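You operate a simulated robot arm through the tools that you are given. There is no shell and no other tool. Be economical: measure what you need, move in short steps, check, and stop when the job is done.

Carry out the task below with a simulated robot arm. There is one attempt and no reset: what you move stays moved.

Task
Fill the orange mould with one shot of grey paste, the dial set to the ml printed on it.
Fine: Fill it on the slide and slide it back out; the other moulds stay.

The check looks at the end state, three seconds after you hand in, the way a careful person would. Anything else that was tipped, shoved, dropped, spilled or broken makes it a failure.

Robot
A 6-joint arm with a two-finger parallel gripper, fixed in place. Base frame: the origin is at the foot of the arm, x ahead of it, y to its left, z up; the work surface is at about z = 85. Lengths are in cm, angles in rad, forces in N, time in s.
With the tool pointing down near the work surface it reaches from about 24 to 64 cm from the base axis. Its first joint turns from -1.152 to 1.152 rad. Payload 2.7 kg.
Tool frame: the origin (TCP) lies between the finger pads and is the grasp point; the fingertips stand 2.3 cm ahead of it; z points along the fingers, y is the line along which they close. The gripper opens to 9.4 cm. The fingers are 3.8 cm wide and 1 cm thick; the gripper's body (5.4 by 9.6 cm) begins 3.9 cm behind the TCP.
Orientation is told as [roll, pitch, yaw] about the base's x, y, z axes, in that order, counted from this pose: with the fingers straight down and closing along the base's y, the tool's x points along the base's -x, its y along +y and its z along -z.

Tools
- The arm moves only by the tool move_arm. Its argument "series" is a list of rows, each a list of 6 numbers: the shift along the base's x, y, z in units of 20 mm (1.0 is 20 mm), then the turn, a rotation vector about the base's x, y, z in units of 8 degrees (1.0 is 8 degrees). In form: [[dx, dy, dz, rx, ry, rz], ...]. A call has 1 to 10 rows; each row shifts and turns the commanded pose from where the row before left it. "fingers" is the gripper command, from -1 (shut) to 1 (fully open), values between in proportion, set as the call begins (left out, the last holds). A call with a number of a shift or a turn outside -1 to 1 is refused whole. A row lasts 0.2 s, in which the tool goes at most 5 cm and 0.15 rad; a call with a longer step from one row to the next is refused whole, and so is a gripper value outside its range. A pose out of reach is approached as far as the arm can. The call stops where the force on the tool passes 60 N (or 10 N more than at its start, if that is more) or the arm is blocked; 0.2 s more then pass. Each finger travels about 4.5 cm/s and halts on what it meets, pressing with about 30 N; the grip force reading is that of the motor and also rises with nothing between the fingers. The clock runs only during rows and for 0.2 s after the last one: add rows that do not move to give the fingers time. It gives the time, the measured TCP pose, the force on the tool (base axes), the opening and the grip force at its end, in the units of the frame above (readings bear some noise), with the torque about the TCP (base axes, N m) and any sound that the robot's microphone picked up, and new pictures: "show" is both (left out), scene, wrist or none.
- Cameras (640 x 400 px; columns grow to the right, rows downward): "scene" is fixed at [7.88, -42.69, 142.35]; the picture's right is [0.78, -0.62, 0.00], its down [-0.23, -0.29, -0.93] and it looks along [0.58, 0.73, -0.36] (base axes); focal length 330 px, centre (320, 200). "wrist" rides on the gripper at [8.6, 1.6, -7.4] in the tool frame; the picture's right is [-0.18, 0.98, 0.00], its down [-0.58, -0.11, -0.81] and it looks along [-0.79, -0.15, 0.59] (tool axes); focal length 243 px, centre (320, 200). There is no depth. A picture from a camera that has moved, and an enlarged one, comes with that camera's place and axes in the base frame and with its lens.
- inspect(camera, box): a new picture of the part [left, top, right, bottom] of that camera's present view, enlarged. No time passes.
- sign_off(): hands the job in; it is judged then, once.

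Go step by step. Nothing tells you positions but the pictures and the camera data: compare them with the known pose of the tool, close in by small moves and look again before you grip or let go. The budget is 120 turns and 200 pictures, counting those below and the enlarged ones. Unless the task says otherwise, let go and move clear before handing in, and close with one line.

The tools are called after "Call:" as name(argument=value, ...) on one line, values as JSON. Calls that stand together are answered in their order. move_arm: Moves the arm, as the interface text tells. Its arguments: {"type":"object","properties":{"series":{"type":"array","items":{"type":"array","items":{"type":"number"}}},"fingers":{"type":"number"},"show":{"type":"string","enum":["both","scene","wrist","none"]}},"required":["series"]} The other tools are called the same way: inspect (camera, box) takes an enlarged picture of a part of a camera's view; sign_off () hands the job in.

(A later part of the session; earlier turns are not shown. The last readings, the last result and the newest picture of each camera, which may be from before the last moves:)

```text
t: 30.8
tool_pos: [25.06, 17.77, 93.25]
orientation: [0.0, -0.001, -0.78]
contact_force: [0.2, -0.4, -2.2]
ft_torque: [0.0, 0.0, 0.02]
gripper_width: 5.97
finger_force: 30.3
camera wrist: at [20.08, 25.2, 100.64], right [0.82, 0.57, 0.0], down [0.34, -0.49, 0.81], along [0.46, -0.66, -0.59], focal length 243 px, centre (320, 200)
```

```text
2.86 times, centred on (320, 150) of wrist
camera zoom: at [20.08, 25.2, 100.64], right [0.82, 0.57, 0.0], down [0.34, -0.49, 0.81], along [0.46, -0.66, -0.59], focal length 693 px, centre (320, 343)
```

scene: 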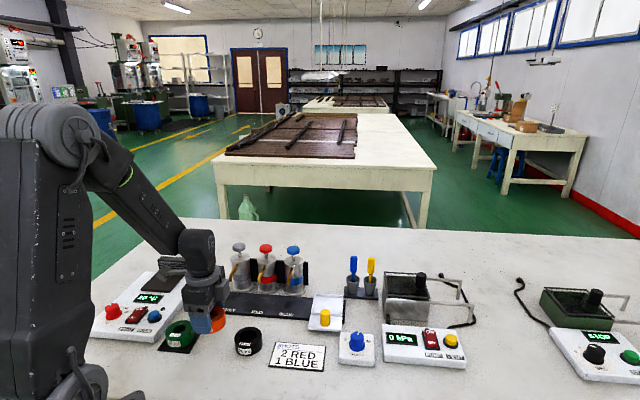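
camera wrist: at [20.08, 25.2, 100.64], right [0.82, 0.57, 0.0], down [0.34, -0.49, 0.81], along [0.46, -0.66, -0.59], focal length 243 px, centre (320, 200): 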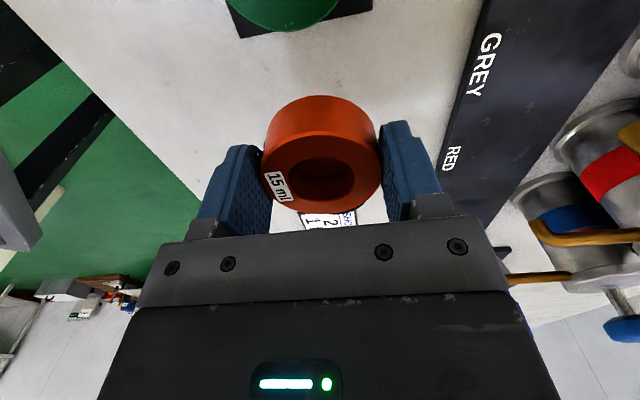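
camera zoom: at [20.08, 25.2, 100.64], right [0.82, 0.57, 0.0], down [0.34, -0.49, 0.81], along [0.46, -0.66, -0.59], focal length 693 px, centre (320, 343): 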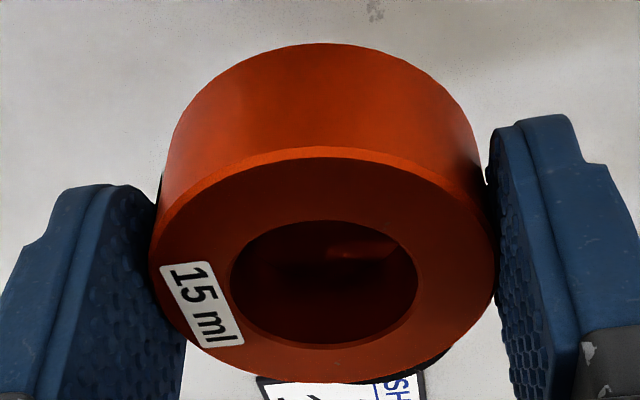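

The mould is well centred in the fingers. Next: carry it high to above the tray, at about (51.85,9.45), turning the hand to yaw +45°.

Call:
move_arm(series=[[0, 0, 1, 0, 0, 0], [0, 0, 1, 0, 0, 0], [0, 0, 1, 0, 0, 0], [0, 0, 1, 0, 0, 0.5], [0, 0, 0.5, 0, 0, 0.75]], show="none")

Call:
move_arm(series=[[0.95, -0.3, 0, 0, 0, 0.8], [0.95, -0.3, 0, 0, 0, 0.8], [0.95, -0.3, 0, 0, 0, 0.8], [0.95, -0.3, 0, 0, 0, 0.8], [0.95, -0.3, 0, 0, 0, 0.8], [0.95, -0.3, 0, 0, 0, 0.8], [0.95, -0.3, 0, 0, 0, 0.8], [0.95, -0.3, 0, 0, 0, 0.8], [0.95, -0.3, 0, 0, 0, 0.8], [0.95, -0.3, 0, 0, 0, 0.8]], show="none")

Call:
move_arm(series=[[0.95, -0.3, 0, 0, 0, 0.8], [0.95, -0.3, 0, 0, 0, 0.8], [0.95, -0.3, 0, 0, 0, 0.4], [0.95, -0.26, 0, 0, 0, 0], [0, 0, 0, 0, 0, 0]], show="both")

```text
t: 32.0
tool_pos: [25.1, 17.74, 102.22]
orientation: [0.001, -0.001, -0.607]
contact_force: [0.3, 0.0, -2.1]
ft_torque: [-0.04, -0.03, -0.02]
gripper_width: 5.96
finger_force: 29.2
```

```text
t: 34.2
tool_pos: [43.96, 11.79, 102.04]
orientation: [-0.001, -0.001, 0.513]
contact_force: [-0.2, 1.0, -1.8]
ft_torque: [0.02, 0.0, 0.0]
gripper_width: 5.97
finger_force: 29.7
```

```text
t: 35.4
tool_pos: [51.7, 9.48, 102.24]
orientation: [0.001, 0.0, 0.791]
contact_force: [-0.2, -0.9, -1.2]
ft_torque: [0.01, 0.02, 0.0]
gripper_width: 5.96
finger_force: 30.3
camera wrist: at [44.51, 4.43, 109.61], right [-0.57, 0.82, 0.0], down [0.49, 0.34, 0.81], along [0.66, 0.46, -0.59], focal length 243 px, centre (320, 200)
```

scene: 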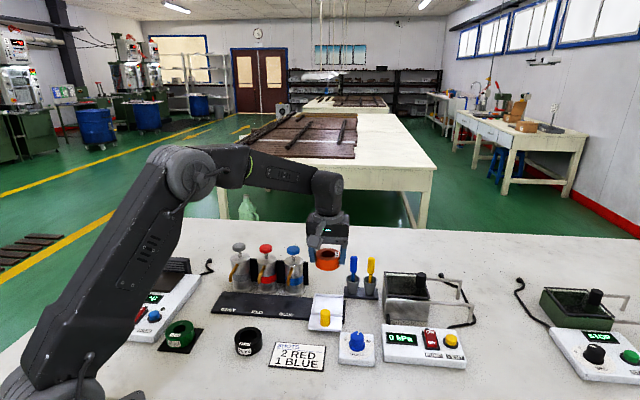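
wrist: 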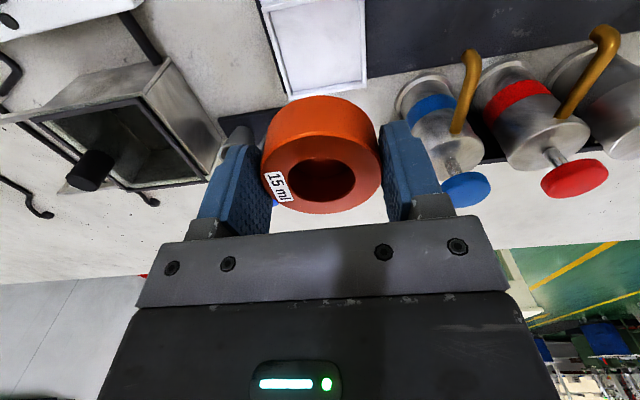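

Call:
move_arm(series=[[0, 0, -1, 0, 0, 0], [0, 0, -1, 0, 0, 0], [0, 0, -1, 0, 0, 0], [0, 0, -1, 0, 0, 0], [0, 0, 0, 0, 0, 0]], show="both")

Call:
inspect(camera="scene", box=[290, 240, 380, 340])

Call:
inspect(camera="wrist", box=[200, 0, 440, 220])

```text
t: 36.6
tool_pos: [51.67, 9.41, 94.21]
orientation: [0.002, 0.0, 0.792]
contact_force: [0.3, 0.5, -1.1]
ft_torque: [0.05, 0.01, 0.0]
gripper_width: 5.96
finger_force: 30.5
camera wrist: at [44.48, 4.44, 101.57], right [-0.57, 0.82, 0.0], down [0.49, 0.34, 0.81], along [0.66, 0.46, -0.59], focal length 243 px, centre (320, 200)
```

scene: 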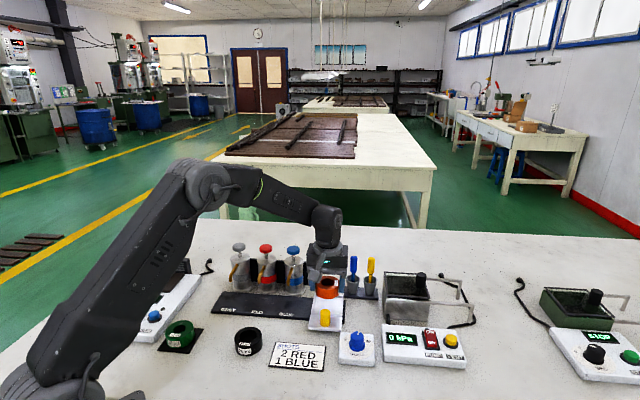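
wrist: 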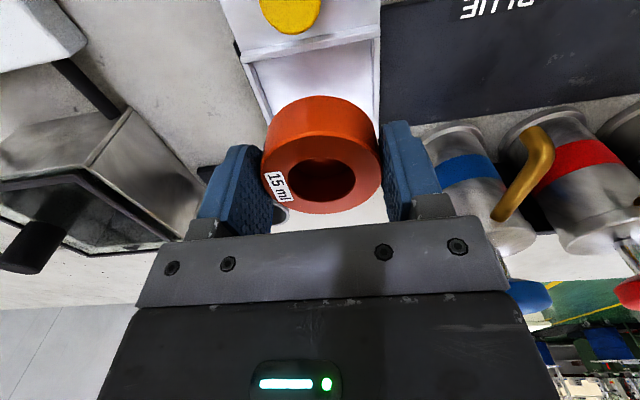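

```text
4.00 times, centred on (335, 290) of scene
camera zoom: at [7.88, -42.69, 142.35], right [0.78, -0.62, 0.0], down [-0.23, -0.29, -0.93], along [0.58, 0.73, -0.36], focal length 1319 px, centre (260, -160)
```

zoom: 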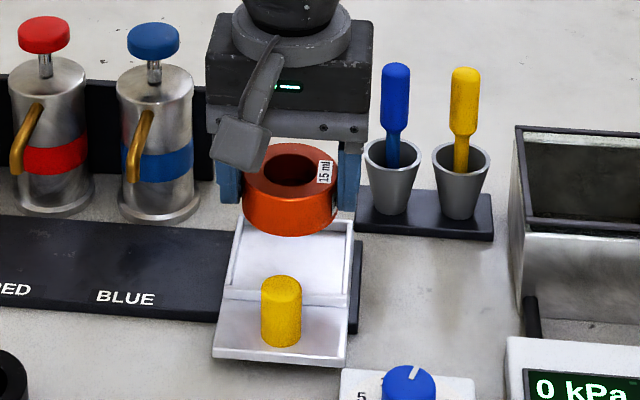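

```text
1.82 times, centred on (320, 110) of wrist
camera zoom: at [44.48, 4.44, 101.57], right [-0.57, 0.82, 0.0], down [0.49, 0.34, 0.81], along [0.66, 0.46, -0.59], focal length 441 px, centre (320, 364)
```

zoom: 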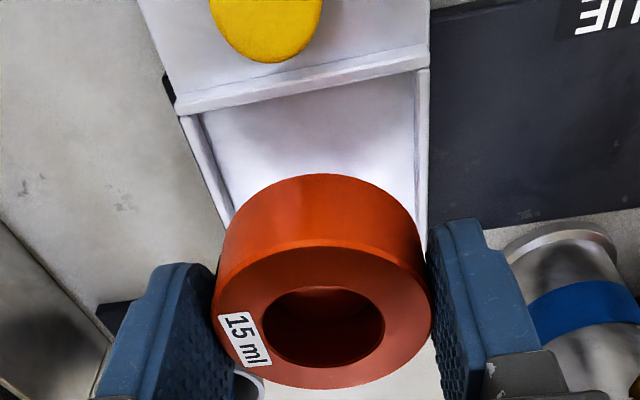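

The tray opening (about 6.5 cm inside) is nearly centred under the mould. I'll adjust 0.15 cm and lower to just above the walls.

Call:
move_arm(series=[[0.08, 0.08, -0.8, 0, 0, 0], [0, 0, -0.8, 0, 0, 0], [0, 0, 0, 0, 0, 0]], show="none")

Call:
inspect(camera="scene", box=[300, 260, 370, 340])

Call:
inspect(camera="wrist", box=[200, 0, 440, 220])

```text
t: 37.4
tool_pos: [51.92, 9.6, 91.03]
orientation: [0.001, -0.001, 0.789]
contact_force: [0.5, 0.2, -2.8]
ft_torque: [-0.04, 0.03, -0.01]
gripper_width: 5.95
finger_force: 30.1
```

```text
5.00 times, centred on (335, 300) of scene
camera zoom: at [7.88, -42.69, 142.35], right [0.78, -0.62, 0.0], down [-0.23, -0.29, -0.93], along [0.58, 0.73, -0.36], focal length 1649 px, centre (245, -300)
```

zoom: 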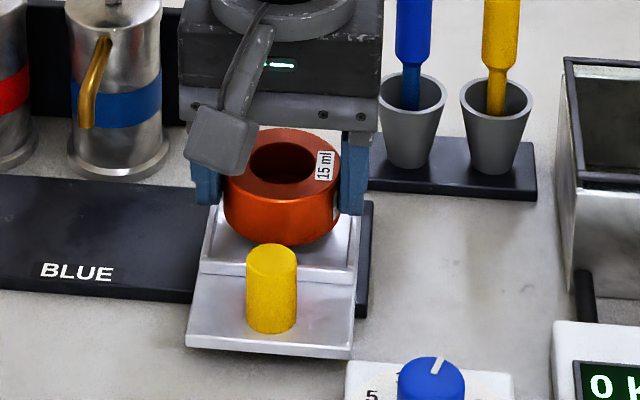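

```text
1.82 times, centred on (320, 110) of wrist
camera zoom: at [44.61, 4.6, 98.38], right [-0.57, 0.82, 0.0], down [0.49, 0.34, 0.81], along [0.66, 0.46, -0.59], focal length 441 px, centre (320, 364)
```

zoom: 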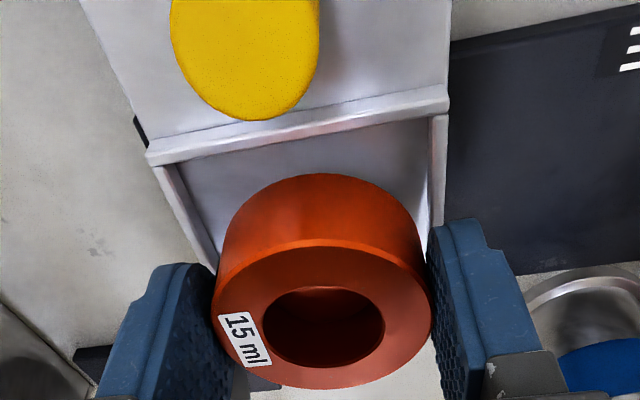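

Call:
move_arm(series=[[-0.03, 0.03, -0.35, 0, 0, 0], [0, 0, 0, 0, 0, 0]], show="none")

Call:
inspect(camera="scene", box=[300, 260, 370, 340])

Call:
inspect(camera="wrist", box=[200, 0, 440, 220])

```text
t: 38.0
tool_pos: [51.92, 9.78, 90.16]
orientation: [-0.001, 0.0, 0.79]
contact_force: [0.0, -0.2, -1.7]
ft_torque: [0.02, 0.0, 0.0]
gripper_width: 5.96
finger_force: 29.8
```

```text
5.00 times, centred on (335, 300) of scene
camera zoom: at [7.88, -42.69, 142.35], right [0.78, -0.62, 0.0], down [-0.23, -0.29, -0.93], along [0.58, 0.73, -0.36], focal length 1649 px, centre (245, -300)
```

zoom: 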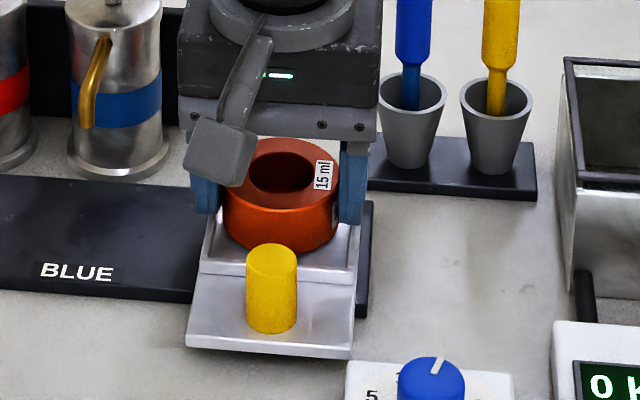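

```text
1.82 times, centred on (320, 110) of wrist
camera zoom: at [44.66, 4.73, 97.71], right [-0.57, 0.82, 0.0], down [0.49, 0.34, 0.81], along [0.66, 0.46, -0.59], focal length 441 px, centre (320, 364)
```

zoom: 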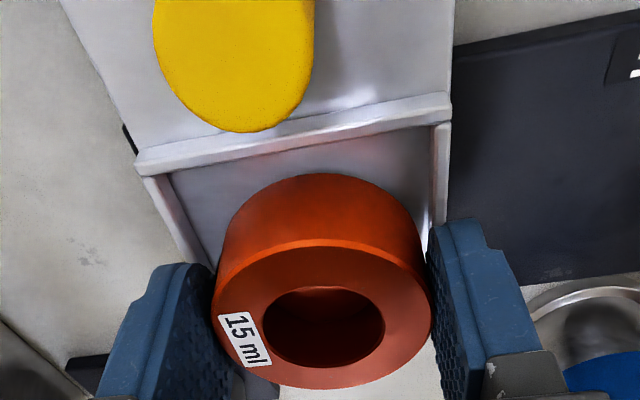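

Call:
move_arm(series=[[0, 0, -0.2, 0, 0, 0], [0, 0, 0, 0, 0, 0]], show="none")

Call:
move_arm(series=[[0, 0, -0.1, 0, 0, 0], [0, 0, 0, 0, 0, 0]], show="none")

Call:
inspect(camera="scene", box=[300, 260, 370, 340])

Call:
inspect(camera="wrist", box=[200, 0, 440, 220])

```text
t: 38.6
tool_pos: [52.01, 9.72, 89.96]
orientation: [0.0, -0.001, 0.791]
contact_force: [-1.6, 0.2, 3.3]
ft_torque: [0.03, 0.19, 0.03]
gripper_width: 5.98
finger_force: 29.4
```

```text
t: 39.2
tool_pos: [51.77, 9.7, 89.85]
orientation: [-0.001, -0.003, 0.791]
contact_force: [-8.0, 0.6, 27.4]
ft_torque: [0.05, 0.88, -0.01]
gripper_width: 5.96
finger_force: 29.8
```

```text
5.00 times, centred on (335, 300) of scene
camera zoom: at [7.82, -42.7, 142.35], right [0.78, -0.62, 0.0], down [-0.23, -0.29, -0.93], along [0.58, 0.73, -0.36], focal length 1649 px, centre (245, -300)
```

zoom: 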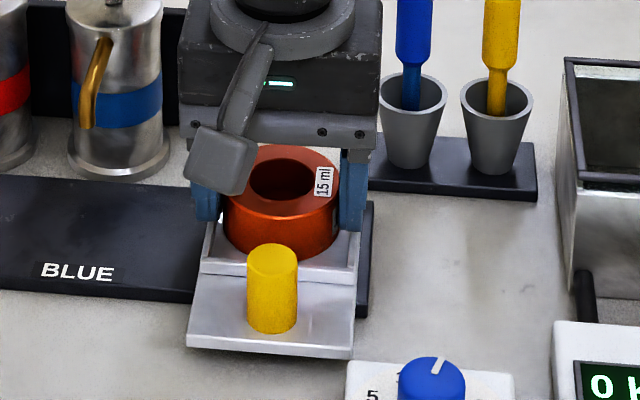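

```text
1.82 times, centred on (320, 110) of wrist
camera zoom: at [44.63, 4.72, 97.28], right [-0.57, 0.82, 0.0], down [0.48, 0.34, 0.81], along [0.67, 0.46, -0.59], focal length 441 px, centre (320, 364)
```

zoom: 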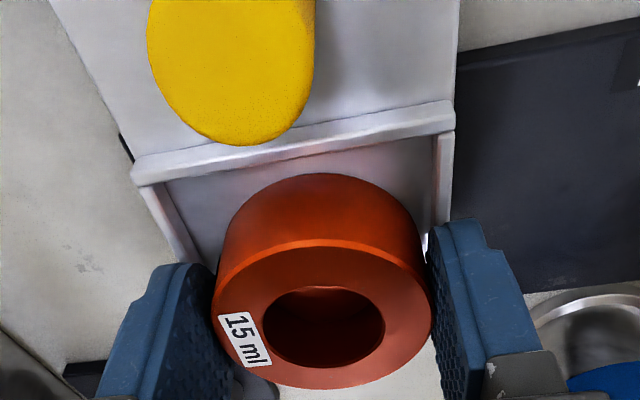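

It touched early, with the contact on the -x side, so the mould rests on a wall edge there. I'll lift slightly, shift +x a little and try again.

Call:
move_arm(series=[[0, 0, 0.3, 0, 0, 0], [0.12, 0.05, 0, 0, 0, 0], [0, 0, 0, 0, 0, 0]], show="none")

Call:
move_arm(series=[[0, 0, -0.25, 0, 0, 0], [0, 0, 0, 0, 0, 0]], show="none")

Call:
move_arm(series=[[0, 0, -0.1, 0, 0, 0], [0, 0, 0, 0, 0, 0]], show="wrist")

```text
t: 40.0
tool_pos: [51.94, 9.71, 90.01]
orientation: [0.003, 0.007, 0.789]
contact_force: [-9.3, -7.1, -4.9]
ft_torque: [-0.25, 0.3, -0.04]
gripper_width: 6.0
finger_force: 30.2
```

```text
t: 40.6
tool_pos: [52.03, 9.65, 89.94]
orientation: [-0.001, 0.004, 0.789]
contact_force: [-23.7, -19.6, 20.7]
ft_torque: [-0.2, 0.05, -0.13]
gripper_width: 5.95
finger_force: 30.6
```

```text
t: 41.2
tool_pos: [51.92, 9.67, 89.91]
orientation: [-0.001, 0.003, 0.789]
contact_force: [-28.4, -22.8, 41.8]
ft_torque: [0.43, 0.34, -0.13]
gripper_width: 5.97
finger_force: 30.2
camera wrist: at [44.79, 4.76, 97.31], right [-0.57, 0.82, 0.0], down [0.49, 0.34, 0.8], along [0.66, 0.46, -0.59], focal length 243 px, centre (320, 200)
```

wrist: 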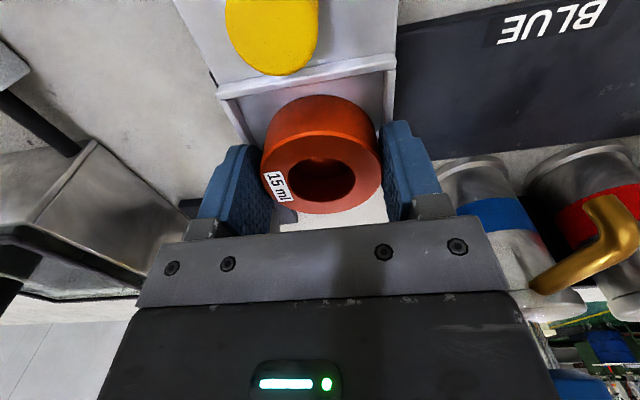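

The sideways reaction shows the mould is already inside the tray and touching its back wall; z≈89.9 is its floor. I'll ease back to unload.

Call:
move_arm(series=[[-0.11, -0.09, 0.15, 0, 0, 0], [0, 0, 0, 0, 0, 0], [0, 0, 0, 0, 0, 0]], show="none")

Call:
inspect(camera="wrist", box=[200, 40, 440, 240])

Call:
inspect(camera="scene", box=[300, 260, 370, 340])

```text
t: 42.0
tool_pos: [51.89, 9.67, 89.88]
orientation: [0.001, -0.004, 0.791]
contact_force: [1.4, -0.2, 14.2]
ft_torque: [0.12, 0.63, -0.41]
gripper_width: 5.97
finger_force: 29.9
```

```text
2.00 times, centred on (320, 140) of wrist
camera zoom: at [44.66, 4.81, 97.27], right [-0.57, 0.82, 0.0], down [0.48, 0.34, 0.81], along [0.66, 0.46, -0.59], focal length 485 px, centre (320, 320)
```

zoom: 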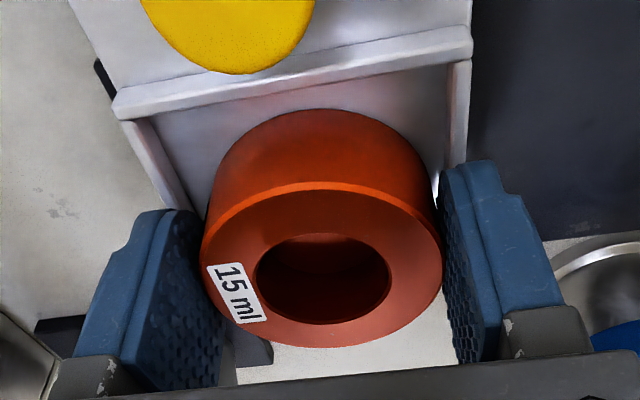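

```text
5.00 times, centred on (335, 300) of scene
camera zoom: at [7.87, -42.69, 142.35], right [0.78, -0.62, 0.0], down [-0.23, -0.29, -0.93], along [0.58, 0.73, -0.36], focal length 1649 px, centre (245, -300)
```

zoom: 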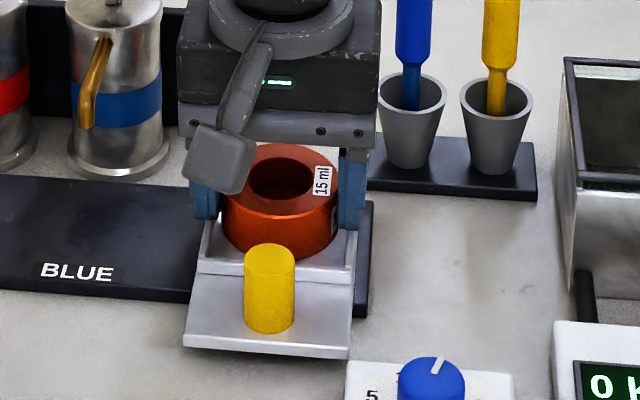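

Call:
move_arm(series=[[0, 0, 0, 0, 0, 0], [0, 0, 0, 0, 0, 0], [0, 0, 0, 0, 0, 0]], fingers=0.75, show="none")

Call:
move_arm(series=[[0, 0, 0.5, 0, 0, 0], [0, 0, 1, 0, 0, 0], [0, 0, 1, 0, 0, 0], [0, 0, 1, 0, 0, 0], [0, 0, 0, 0, 0, 0]], show="both")

Call:
inspect(camera="wrist", box=[200, 0, 440, 200])

Call:
inspect(camera="scene", box=[300, 260, 370, 340])

```text
t: 42.8
tool_pos: [51.82, 9.76, 89.91]
orientation: [0.001, -0.002, 0.79]
contact_force: [3.8, 5.4, 11.4]
ft_torque: [0.28, 0.48, -0.23]
gripper_width: 8.3
finger_force: 0.6
```

```text
t: 44.0
tool_pos: [51.87, 9.58, 96.99]
orientation: [0.0, 0.001, 0.791]
contact_force: [-0.2, 0.1, 0.3]
ft_torque: [0.0, 0.0, 0.0]
gripper_width: 8.23
finger_force: 0.0
camera wrist: at [44.65, 4.63, 104.35], right [-0.57, 0.82, 0.0], down [0.49, 0.34, 0.81], along [0.66, 0.46, -0.59], focal length 243 px, centre (320, 200)
```

scene: 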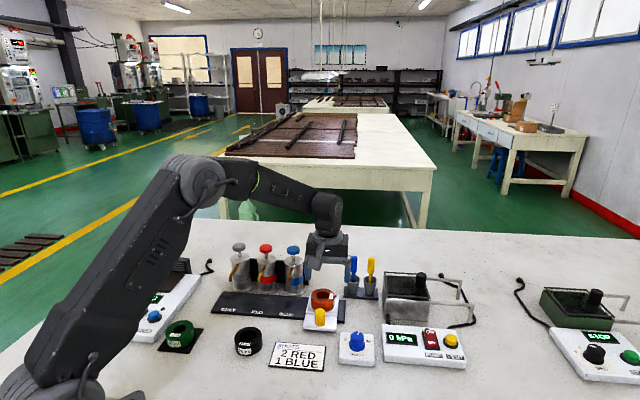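
wrist: 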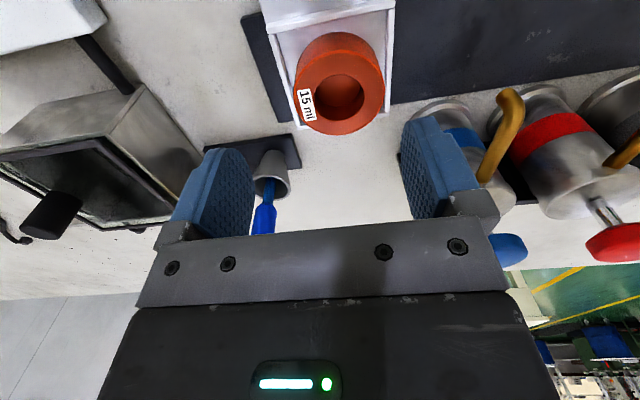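

```text
2.00 times, centred on (320, 100) of wrist
camera zoom: at [44.65, 4.63, 104.35], right [-0.57, 0.82, 0.0], down [0.49, 0.34, 0.81], along [0.66, 0.46, -0.59], focal length 485 px, centre (320, 400)
```

zoom: 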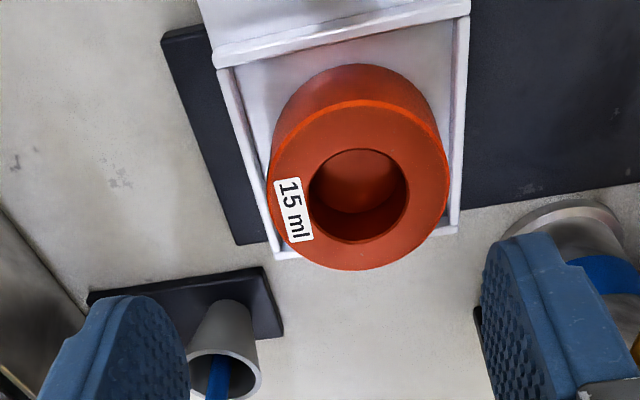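

```text
5.00 times, centred on (335, 300) of scene
camera zoom: at [7.88, -42.69, 142.35], right [0.78, -0.62, 0.0], down [-0.23, -0.29, -0.93], along [0.58, 0.73, -0.36], focal length 1649 px, centre (245, -300)
```

zoom: 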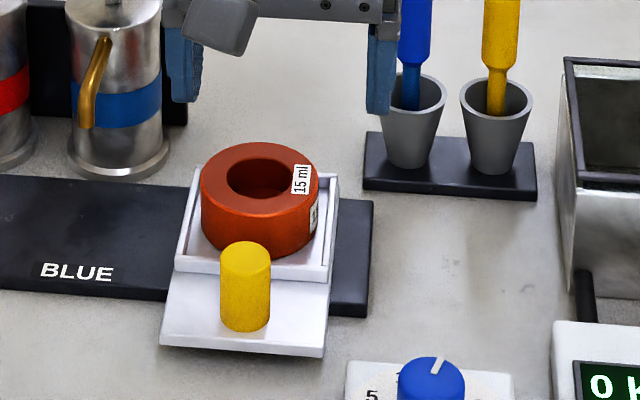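

The mould sits in the tray; the slide itself crept about 1 cm along the rail, which is harmless. Now I'll go to the yellow handle knob near (46.5,5.9).

Call:
move_arm(series=[[-0.9, -0.62, 0, 0, 0, 0], [-0.9, -0.61, 0, 0, 0, 0], [-0.89, -0.61, 0, 0, 0, 0], [0, 0, -0.8, 0, 0, 0], [0, 0, 0, 0, 0, 0]], fingers=0.2, show="both")

Call:
inspect(camera="scene", box=[300, 260, 370, 340])

Call:
inspect(camera="wrist", box=[200, 0, 440, 200])

```text
t: 45.2
tool_pos: [46.47, 5.82, 95.35]
orientation: [0.001, 0.0, 0.792]
contact_force: [0.0, 0.2, -0.3]
ft_torque: [-0.03, 0.0, -0.05]
gripper_width: 5.63
finger_force: 0.2
camera wrist: at [39.25, 0.88, 102.69], right [-0.57, 0.82, 0.0], down [0.49, 0.34, 0.81], along [0.66, 0.46, -0.59], focal length 243 px, centre (320, 200)
```

scene: 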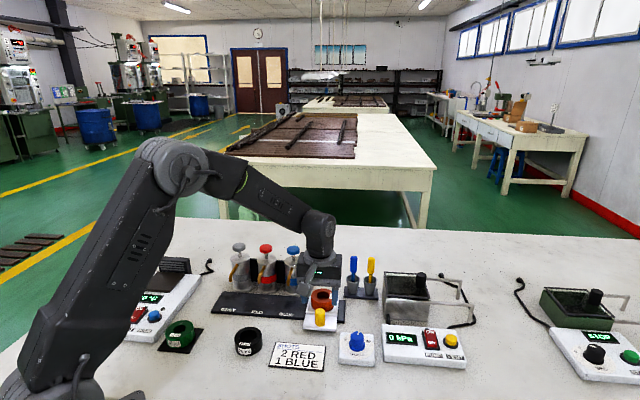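
wrist: 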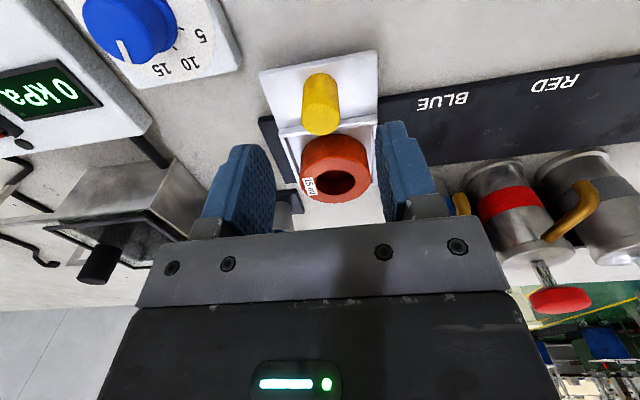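

```text
5.00 times, centred on (335, 300) of scene
camera zoom: at [7.88, -42.69, 142.35], right [0.78, -0.62, 0.0], down [-0.23, -0.29, -0.93], along [0.58, 0.73, -0.36], focal length 1649 px, centre (245, -300)
```

zoom: 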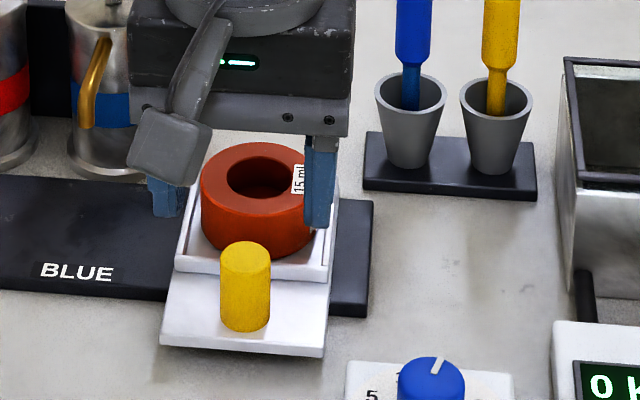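

```text
2.00 times, centred on (320, 100) of wrist
camera zoom: at [39.25, 0.88, 102.69], right [-0.57, 0.82, 0.0], down [0.49, 0.34, 0.81], along [0.66, 0.46, -0.59], focal length 485 px, centre (320, 400)
```

zoom: 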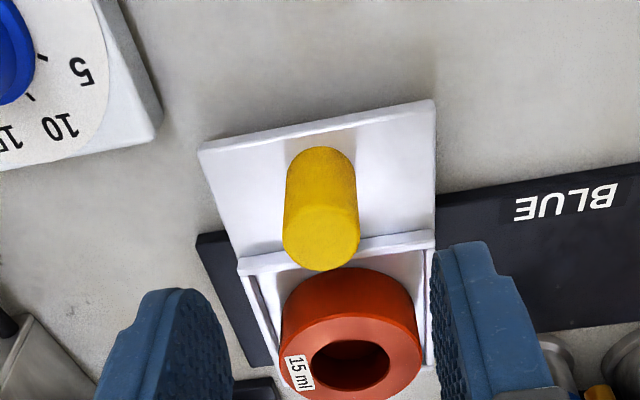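

Call:
move_arm(series=[[0, 0.02, -1, 0, 0, 0], [0, 0, -1, 0, 0, 0], [0, 0, -0.65, 0, 0, 0], [0, 0, 0, 0, 0, 0]], show="none")

Call:
move_arm(series=[[0, 0, 0, 0, 0, 0], [0, 0, 0, 0, 0, 0], [0, 0, 0, 0, 0, 0], [0, 0, 0, 0, 0, 0]], fingers=-0.6, show="both")

```text
t: 46.2
tool_pos: [46.37, 5.83, 89.91]
orientation: [0.001, 0.002, 0.79]
contact_force: [0.4, 0.3, -1.0]
ft_torque: [0.03, 0.01, 0.01]
gripper_width: 5.62
finger_force: 0.1
```

```text
t: 47.2
tool_pos: [46.49, 5.9, 89.95]
orientation: [0.001, 0.0, 0.788]
contact_force: [-0.1, -0.7, -2.5]
ft_torque: [-0.02, -0.4, -0.1]
gripper_width: 2.34
finger_force: 45.0
camera wrist: at [39.25, 0.95, 97.31], right [-0.57, 0.82, 0.0], down [0.49, 0.34, 0.81], along [0.66, 0.46, -0.59], focal length 243 px, centre (320, 200)
```

scene: 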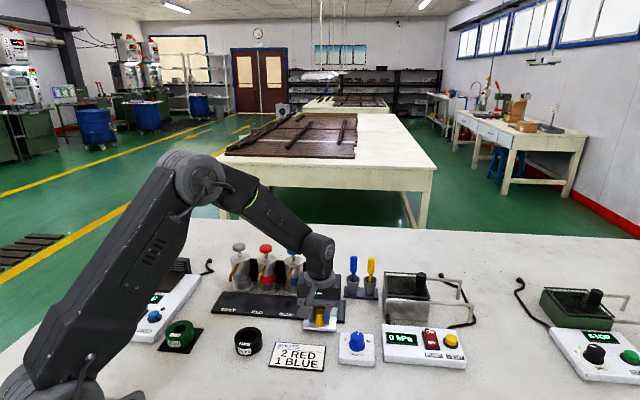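
wrist: 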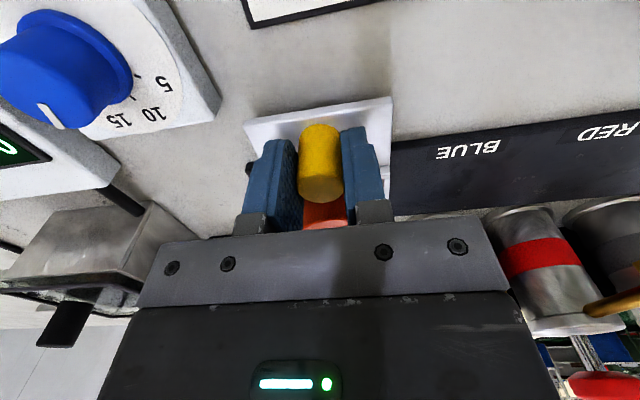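

The knob is gripped. I'll slide the tray along the rail (45°) toward the grey pump, in stages.

Call:
move_arm(series=[[-0.3, 0.3, 0, 0, 0, 0], [-0.5, 0.5, 0, 0, 0, 0], [-0.6, 0.6, 0, 0, 0, 0], [-0.6, 0.6, 0, 0, 0, 0], [-0.6, 0.6, 0, 0, 0, 0], [-0.4, 0.4, 0, 0, 0, 0], [0, 0, 0, 0, 0, 0]], show="both")

```text
t: 48.8
tool_pos: [40.43, 11.96, 89.86]
orientation: [0.002, 0.004, 0.791]
contact_force: [-6.7, -1.7, -14.7]
ft_torque: [-0.42, -0.11, 0.0]
gripper_width: 2.37
finger_force: 45.0
camera wrist: at [33.2, 7.03, 97.35], right [-0.57, 0.82, 0.0], down [0.49, 0.34, 0.8], along [0.66, 0.46, -0.59], focal length 243 px, centre (320, 200)
```

scene: 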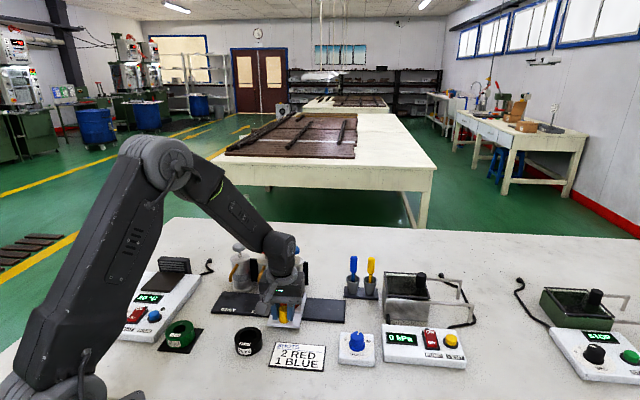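
wrist: 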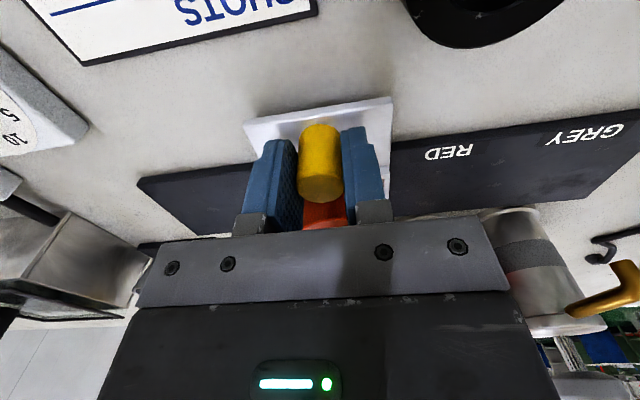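

Call:
move_arm(series=[[-0.3, 0.3, 0, 0, 0, 0], [-0.5, 0.5, 0, 0, 0, 0], [-0.6, 0.6, 0, 0, 0, 0], [-0.6, 0.6, 0, 0, 0, 0], [-0.6, 0.6, 0, 0, 0, 0], [-0.6, 0.6, 0, 0, 0, 0], [-0.6, 0.6, 0, 0, 0, 0], [-0.6, 0.6, 0, 0, 0, 0], [-0.4, 0.4, 0, 0, 0, 0], [0, 0, 0, 0, 0, 0]], show="both")

Call:
inspect(camera="scene", box=[200, 230, 310, 330])

```text
t: 51.0
tool_pos: [30.72, 21.62, 89.92]
orientation: [-0.002, 0.001, 0.789]
contact_force: [-8.7, -6.8, -11.8]
ft_torque: [-0.34, -0.12, -0.04]
gripper_width: 2.39
finger_force: 44.9
camera wrist: at [23.57, 16.65, 97.39], right [-0.57, 0.82, 0.0], down [0.49, 0.34, 0.8], along [0.66, 0.46, -0.59], focal length 243 px, centre (320, 200)
```

scene: 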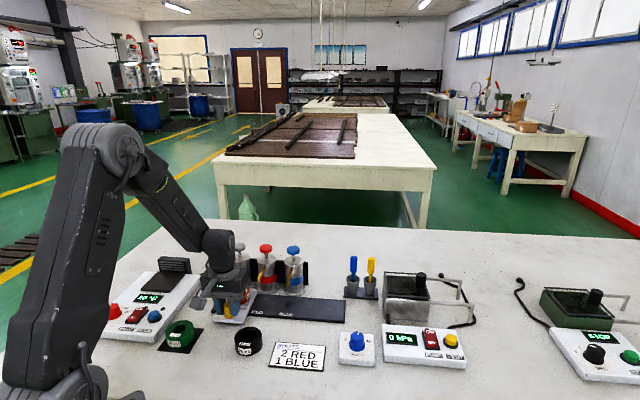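
wrist: 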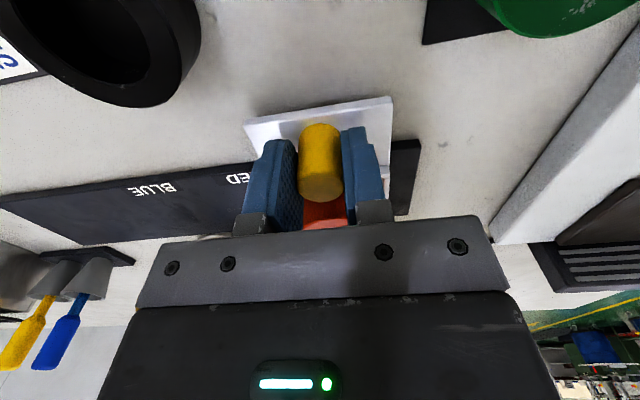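

```text
4.00 times, centred on (255, 280) of scene
camera zoom: at [7.87, -42.7, 142.34], right [0.78, -0.62, 0.0], down [-0.23, -0.29, -0.93], along [0.58, 0.73, -0.36], focal length 1319 px, centre (580, -120)
```

zoom: 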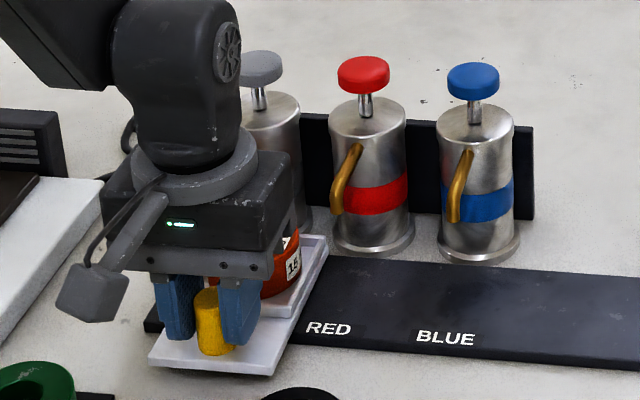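

Call:
move_arm(series=[[-0.25, 0.25, 0, 0, 0, 0], [-0.25, 0.25, 0, 0, 0, 0], [0, 0, 0, 0, 0, 0], [0, 0, 0, 0, 0, 0]], show="none")

```text
t: 52.0
tool_pos: [29.76, 22.52, 89.99]
orientation: [0.0, 0.001, 0.791]
contact_force: [-13.0, -9.2, 7.4]
ft_torque: [-0.33, 0.95, 0.0]
gripper_width: 2.38
finger_force: 45.0
```

Call:
move_arm(series=[[0, 0, 0, 0, 0, 0], [0, 0, 0, 0, 0, 0], [0, 0, 0, 0, 0, 0], [0, 0, 0.8, 0, 0, 0], [0, 0, 1, 0, 0, 0], [0, 0, 1, 0, 0, 0], [-0.4, -0.4, 1, 0, 0, 0], [-0.4, -0.4, 1, 0, 0, 0], [0, 0, 0, 0, 0, 0]], fingers=0.2, show="both")

Call:
inspect(camera="scene", box=[200, 230, 310, 330])

Call:
inspect(camera="wrist", box=[220, 0, 460, 180])

```text
t: 54.0
tool_pos: [28.12, 21.02, 99.66]
orientation: [0.001, 0.0, 0.791]
contact_force: [0.5, -0.4, -0.2]
ft_torque: [0.03, -0.02, -0.02]
gripper_width: 5.62
finger_force: 0.0
camera wrist: at [21.02, 15.99, 107.11], right [-0.57, 0.82, 0.0], down [0.49, 0.34, 0.81], along [0.66, 0.46, -0.59], focal length 243 px, centre (320, 200)
```

scene: 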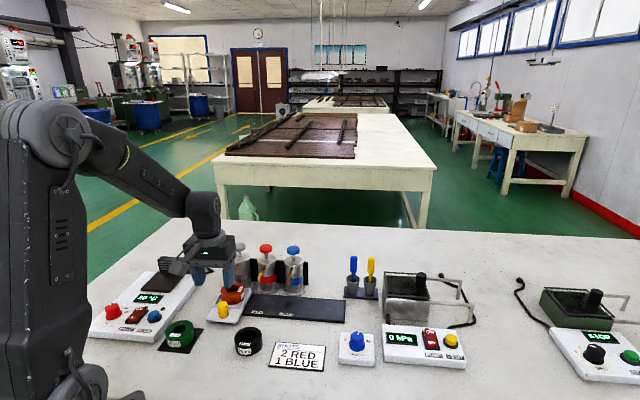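
wrist: 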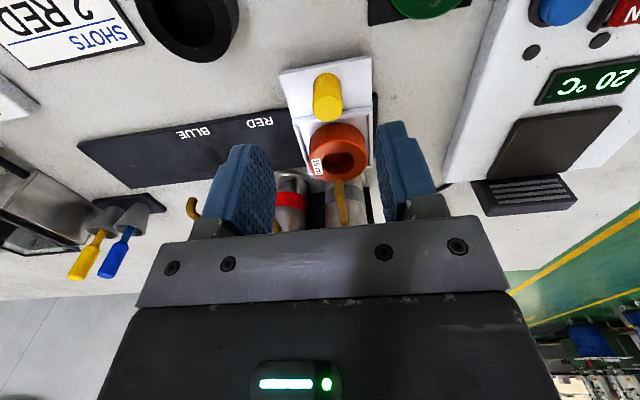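

```text
4.00 times, centred on (255, 280) of scene
camera zoom: at [7.88, -42.69, 142.35], right [0.78, -0.62, 0.0], down [-0.23, -0.29, -0.93], along [0.58, 0.73, -0.36], focal length 1319 px, centre (580, -120)
```

zoom: 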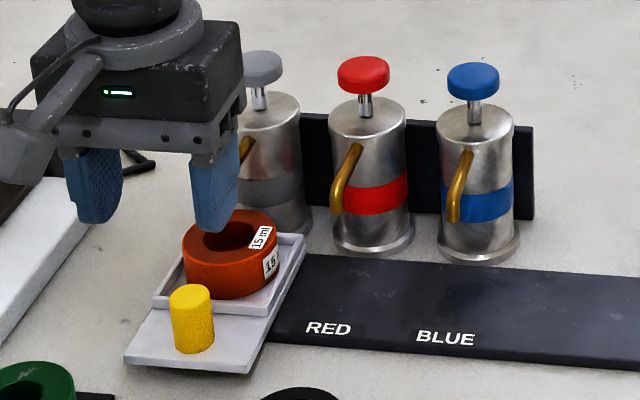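

```text
2.22 times, centred on (340, 90) of wrist
camera zoom: at [21.02, 15.99, 107.11], right [-0.57, 0.82, 0.0], down [0.49, 0.34, 0.81], along [0.66, 0.46, -0.59], focal length 539 px, centre (276, 444)
```

zoom: 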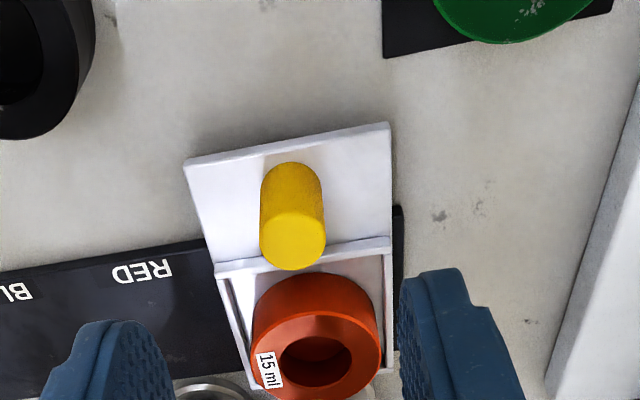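

Call:
inspect(camera="wrist", box=[270, 110, 400, 240])

```text
3.08 times, centred on (335, 175) of wrist
camera zoom: at [21.02, 15.99, 107.11], right [-0.57, 0.82, 0.0], down [0.49, 0.34, 0.81], along [0.66, 0.46, -0.59], focal length 746 px, centre (274, 277)
```

zoom: 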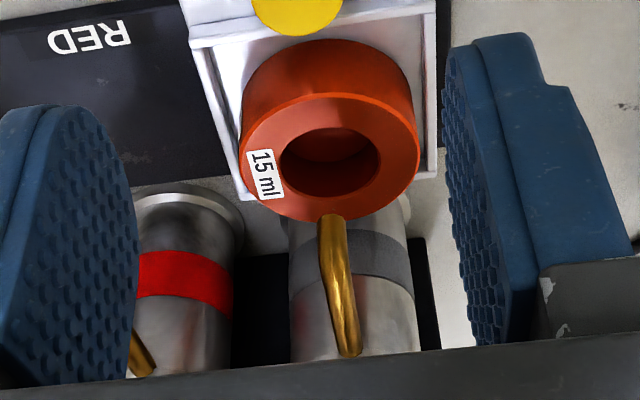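

The tray is aligned: I take the spout tip to be at about (34.2,27.3,92.4), inside the mould's opening and 0.1 cm off along the rail. Next I'll close the fingers and go above the grey pump head, near (38.3,30.6).

Call:
move_arm(series=[[0, 0, 1, 0, 0, 0], [0, 0, 1, 0, 0, 0], [0, 0, 1, 0, 0, 0], [0, 0, 1, 0, 0, 0], [0.8, 0.78, 0.5, 0, 0, 0], [0.8, 0.78, 0, 0, 0, 0], [0.8, 0.78, 0, 0, 0, 0], [0.8, 0.78, 0, 0, 0, 0], [0.8, 0.78, 0, 0, 0, 0], [0.8, 0.78, 0, 0, 0, 0]], fingers=-1, show="both")

Call:
inspect(camera="wrist", box=[200, 0, 440, 200])

Call:
inspect(camera="scene", box=[200, 210, 310, 320])

```text
t: 56.2
tool_pos: [37.92, 30.27, 108.83]
orientation: [0.0, 0.001, 0.789]
contact_force: [0.1, 0.2, 0.5]
ft_torque: [-0.01, -0.01, -0.03]
gripper_width: 0.02
finger_force: 29.6
camera wrist: at [30.74, 25.35, 116.15], right [-0.57, 0.82, 0.0], down [0.49, 0.34, 0.81], along [0.66, 0.46, -0.59], focal length 243 px, centre (320, 200)
```

scene: 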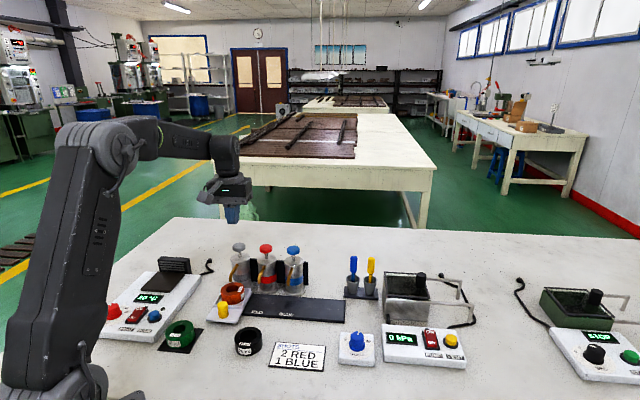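
wrist: 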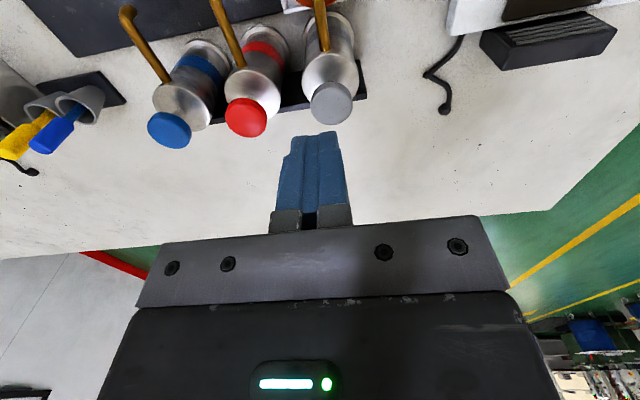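

```text
2.00 times, centred on (320, 100) of wrist
camera zoom: at [30.74, 25.35, 116.15], right [-0.57, 0.82, 0.0], down [0.49, 0.34, 0.81], along [0.66, 0.46, -0.59], focal length 485 px, centre (320, 400)
```

zoom: 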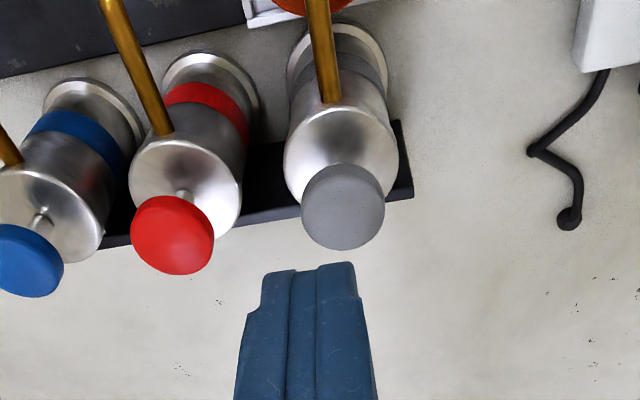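

```text
3.64 times, centred on (255, 265) of scene
camera zoom: at [7.88, -42.69, 142.35], right [0.78, -0.62, 0.0], down [-0.23, -0.29, -0.93], along [0.58, 0.73, -0.36], focal length 1199 px, centre (556, -36)
```

zoom: 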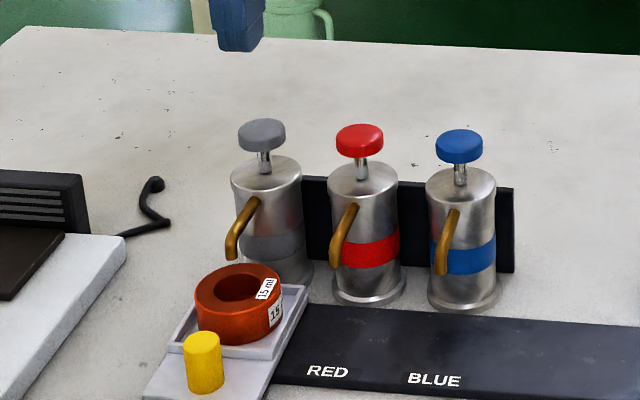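

The head triangulates to about (39.85,32.85) with its top at z≈97.6. I'll move above it with the tips about 1.5 cm clear.

Call:
move_arm(series=[[0.48, 0.65, 0, 0, 0, 0], [0.48, 0.64, 0, 0, 0, 0], [0, 0, -1, 0, 0, 0], [0, 0, -1, 0, 0, 0], [0, 0, -1, 0, 0, 0], [0, 0, -0.6, 0, 0, 0], [0, 0, 0, 0, 0, 0]], show="wrist")

Call:
inspect(camera="scene", box=[200, 210, 310, 320])

Call:
inspect(camera="wrist", box=[220, 80, 420, 240])

```text
t: 57.8
tool_pos: [39.81, 32.96, 101.38]
orientation: [0.0, 0.001, 0.79]
contact_force: [0.4, 0.1, 0.0]
ft_torque: [0.02, -0.01, -0.01]
gripper_width: 0.0
finger_force: 30.1
camera wrist: at [32.63, 28.04, 108.79], right [-0.57, 0.82, 0.0], down [0.49, 0.34, 0.81], along [0.66, 0.46, -0.59], focal length 243 px, centre (320, 200)
```

wrist: 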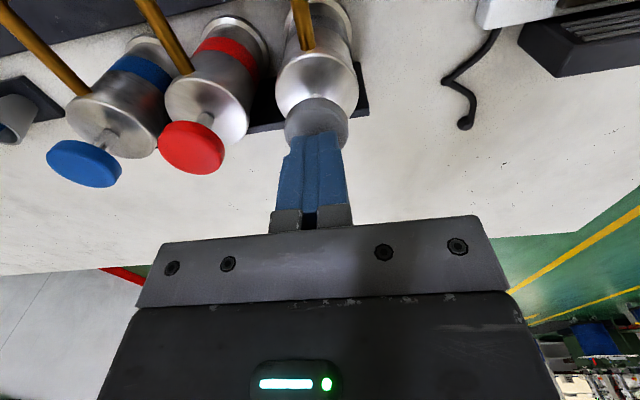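

```text
3.64 times, centred on (255, 265) of scene
camera zoom: at [7.88, -42.69, 142.35], right [0.78, -0.62, 0.0], down [-0.23, -0.29, -0.93], along [0.58, 0.73, -0.36], focal length 1199 px, centre (556, -36)
```

zoom: 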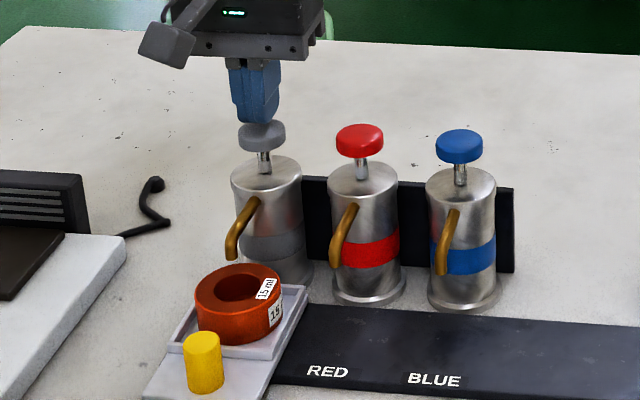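

```text
2.50 times, centred on (320, 160) of wrist
camera zoom: at [32.63, 28.04, 108.79], right [-0.57, 0.82, 0.0], down [0.49, 0.34, 0.81], along [0.66, 0.46, -0.59], focal length 606 px, centre (320, 300)
```

zoom: 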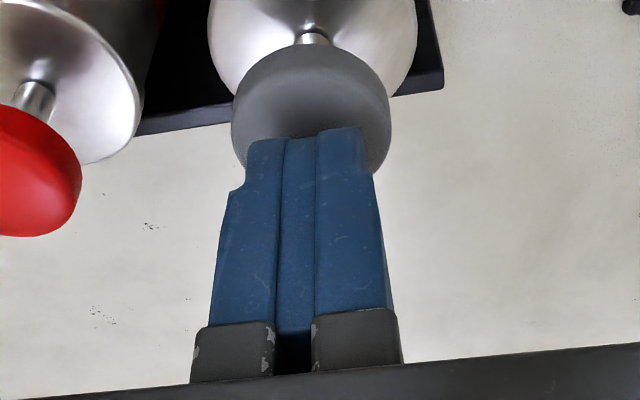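

The fingertips are over the head. I'll press once in a single steady stroke.

Call:
move_arm(series=[[0, 0, -0.4, 0, 0, 0], [0, 0, -0.25, 0, 0, 0], [0, 0, -0.25, 0, 0, 0], [0, 0, -0.25, 0, 0, 0], [0, 0, -0.25, 0, 0, 0], [0, 0, -0.25, 0, 0, 0], [0, 0, -0.2, 0, 0, 0], [0, 0, 0, 0, 0, 0]], show="scene")

Call:
inspect(camera="scene", box=[200, 210, 310, 320])

```text
t: 59.2
tool_pos: [39.91, 32.9, 99.13]
orientation: [-0.003, -0.01, 0.79]
contact_force: [-6.4, -4.3, 17.4]
ft_torque: [-0.28, 0.38, -0.02]
gripper_width: 0.0
finger_force: 29.8
stopped in row 7: the force on the tool passed its limit at 64 N (the readings are from after the stop); the commanded pose is now the measured one
```

scene: 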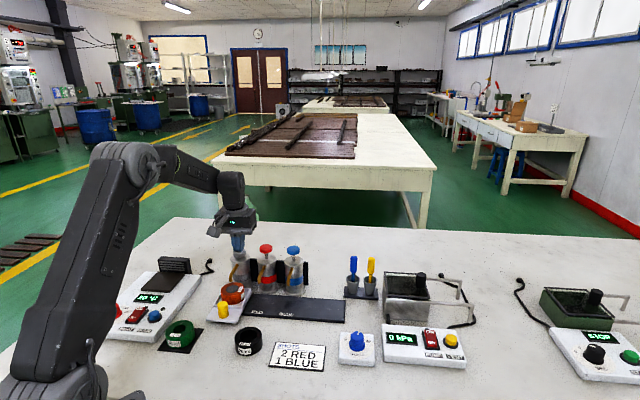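

```text
3.64 times, centred on (255, 265) of scene
camera zoom: at [7.84, -42.72, 142.34], right [0.78, -0.62, 0.0], down [-0.23, -0.28, -0.93], along [0.58, 0.73, -0.36], focal length 1199 px, centre (556, -36)
```

zoom: 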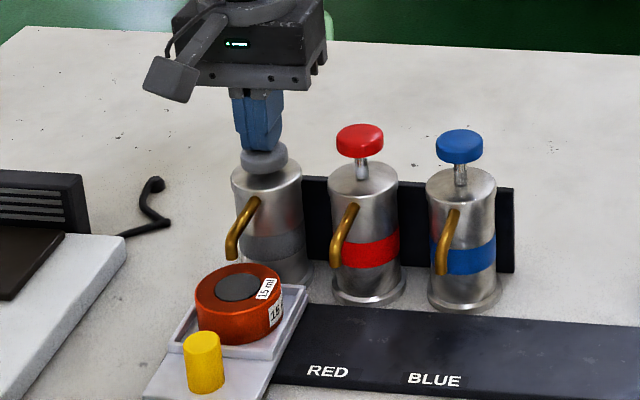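

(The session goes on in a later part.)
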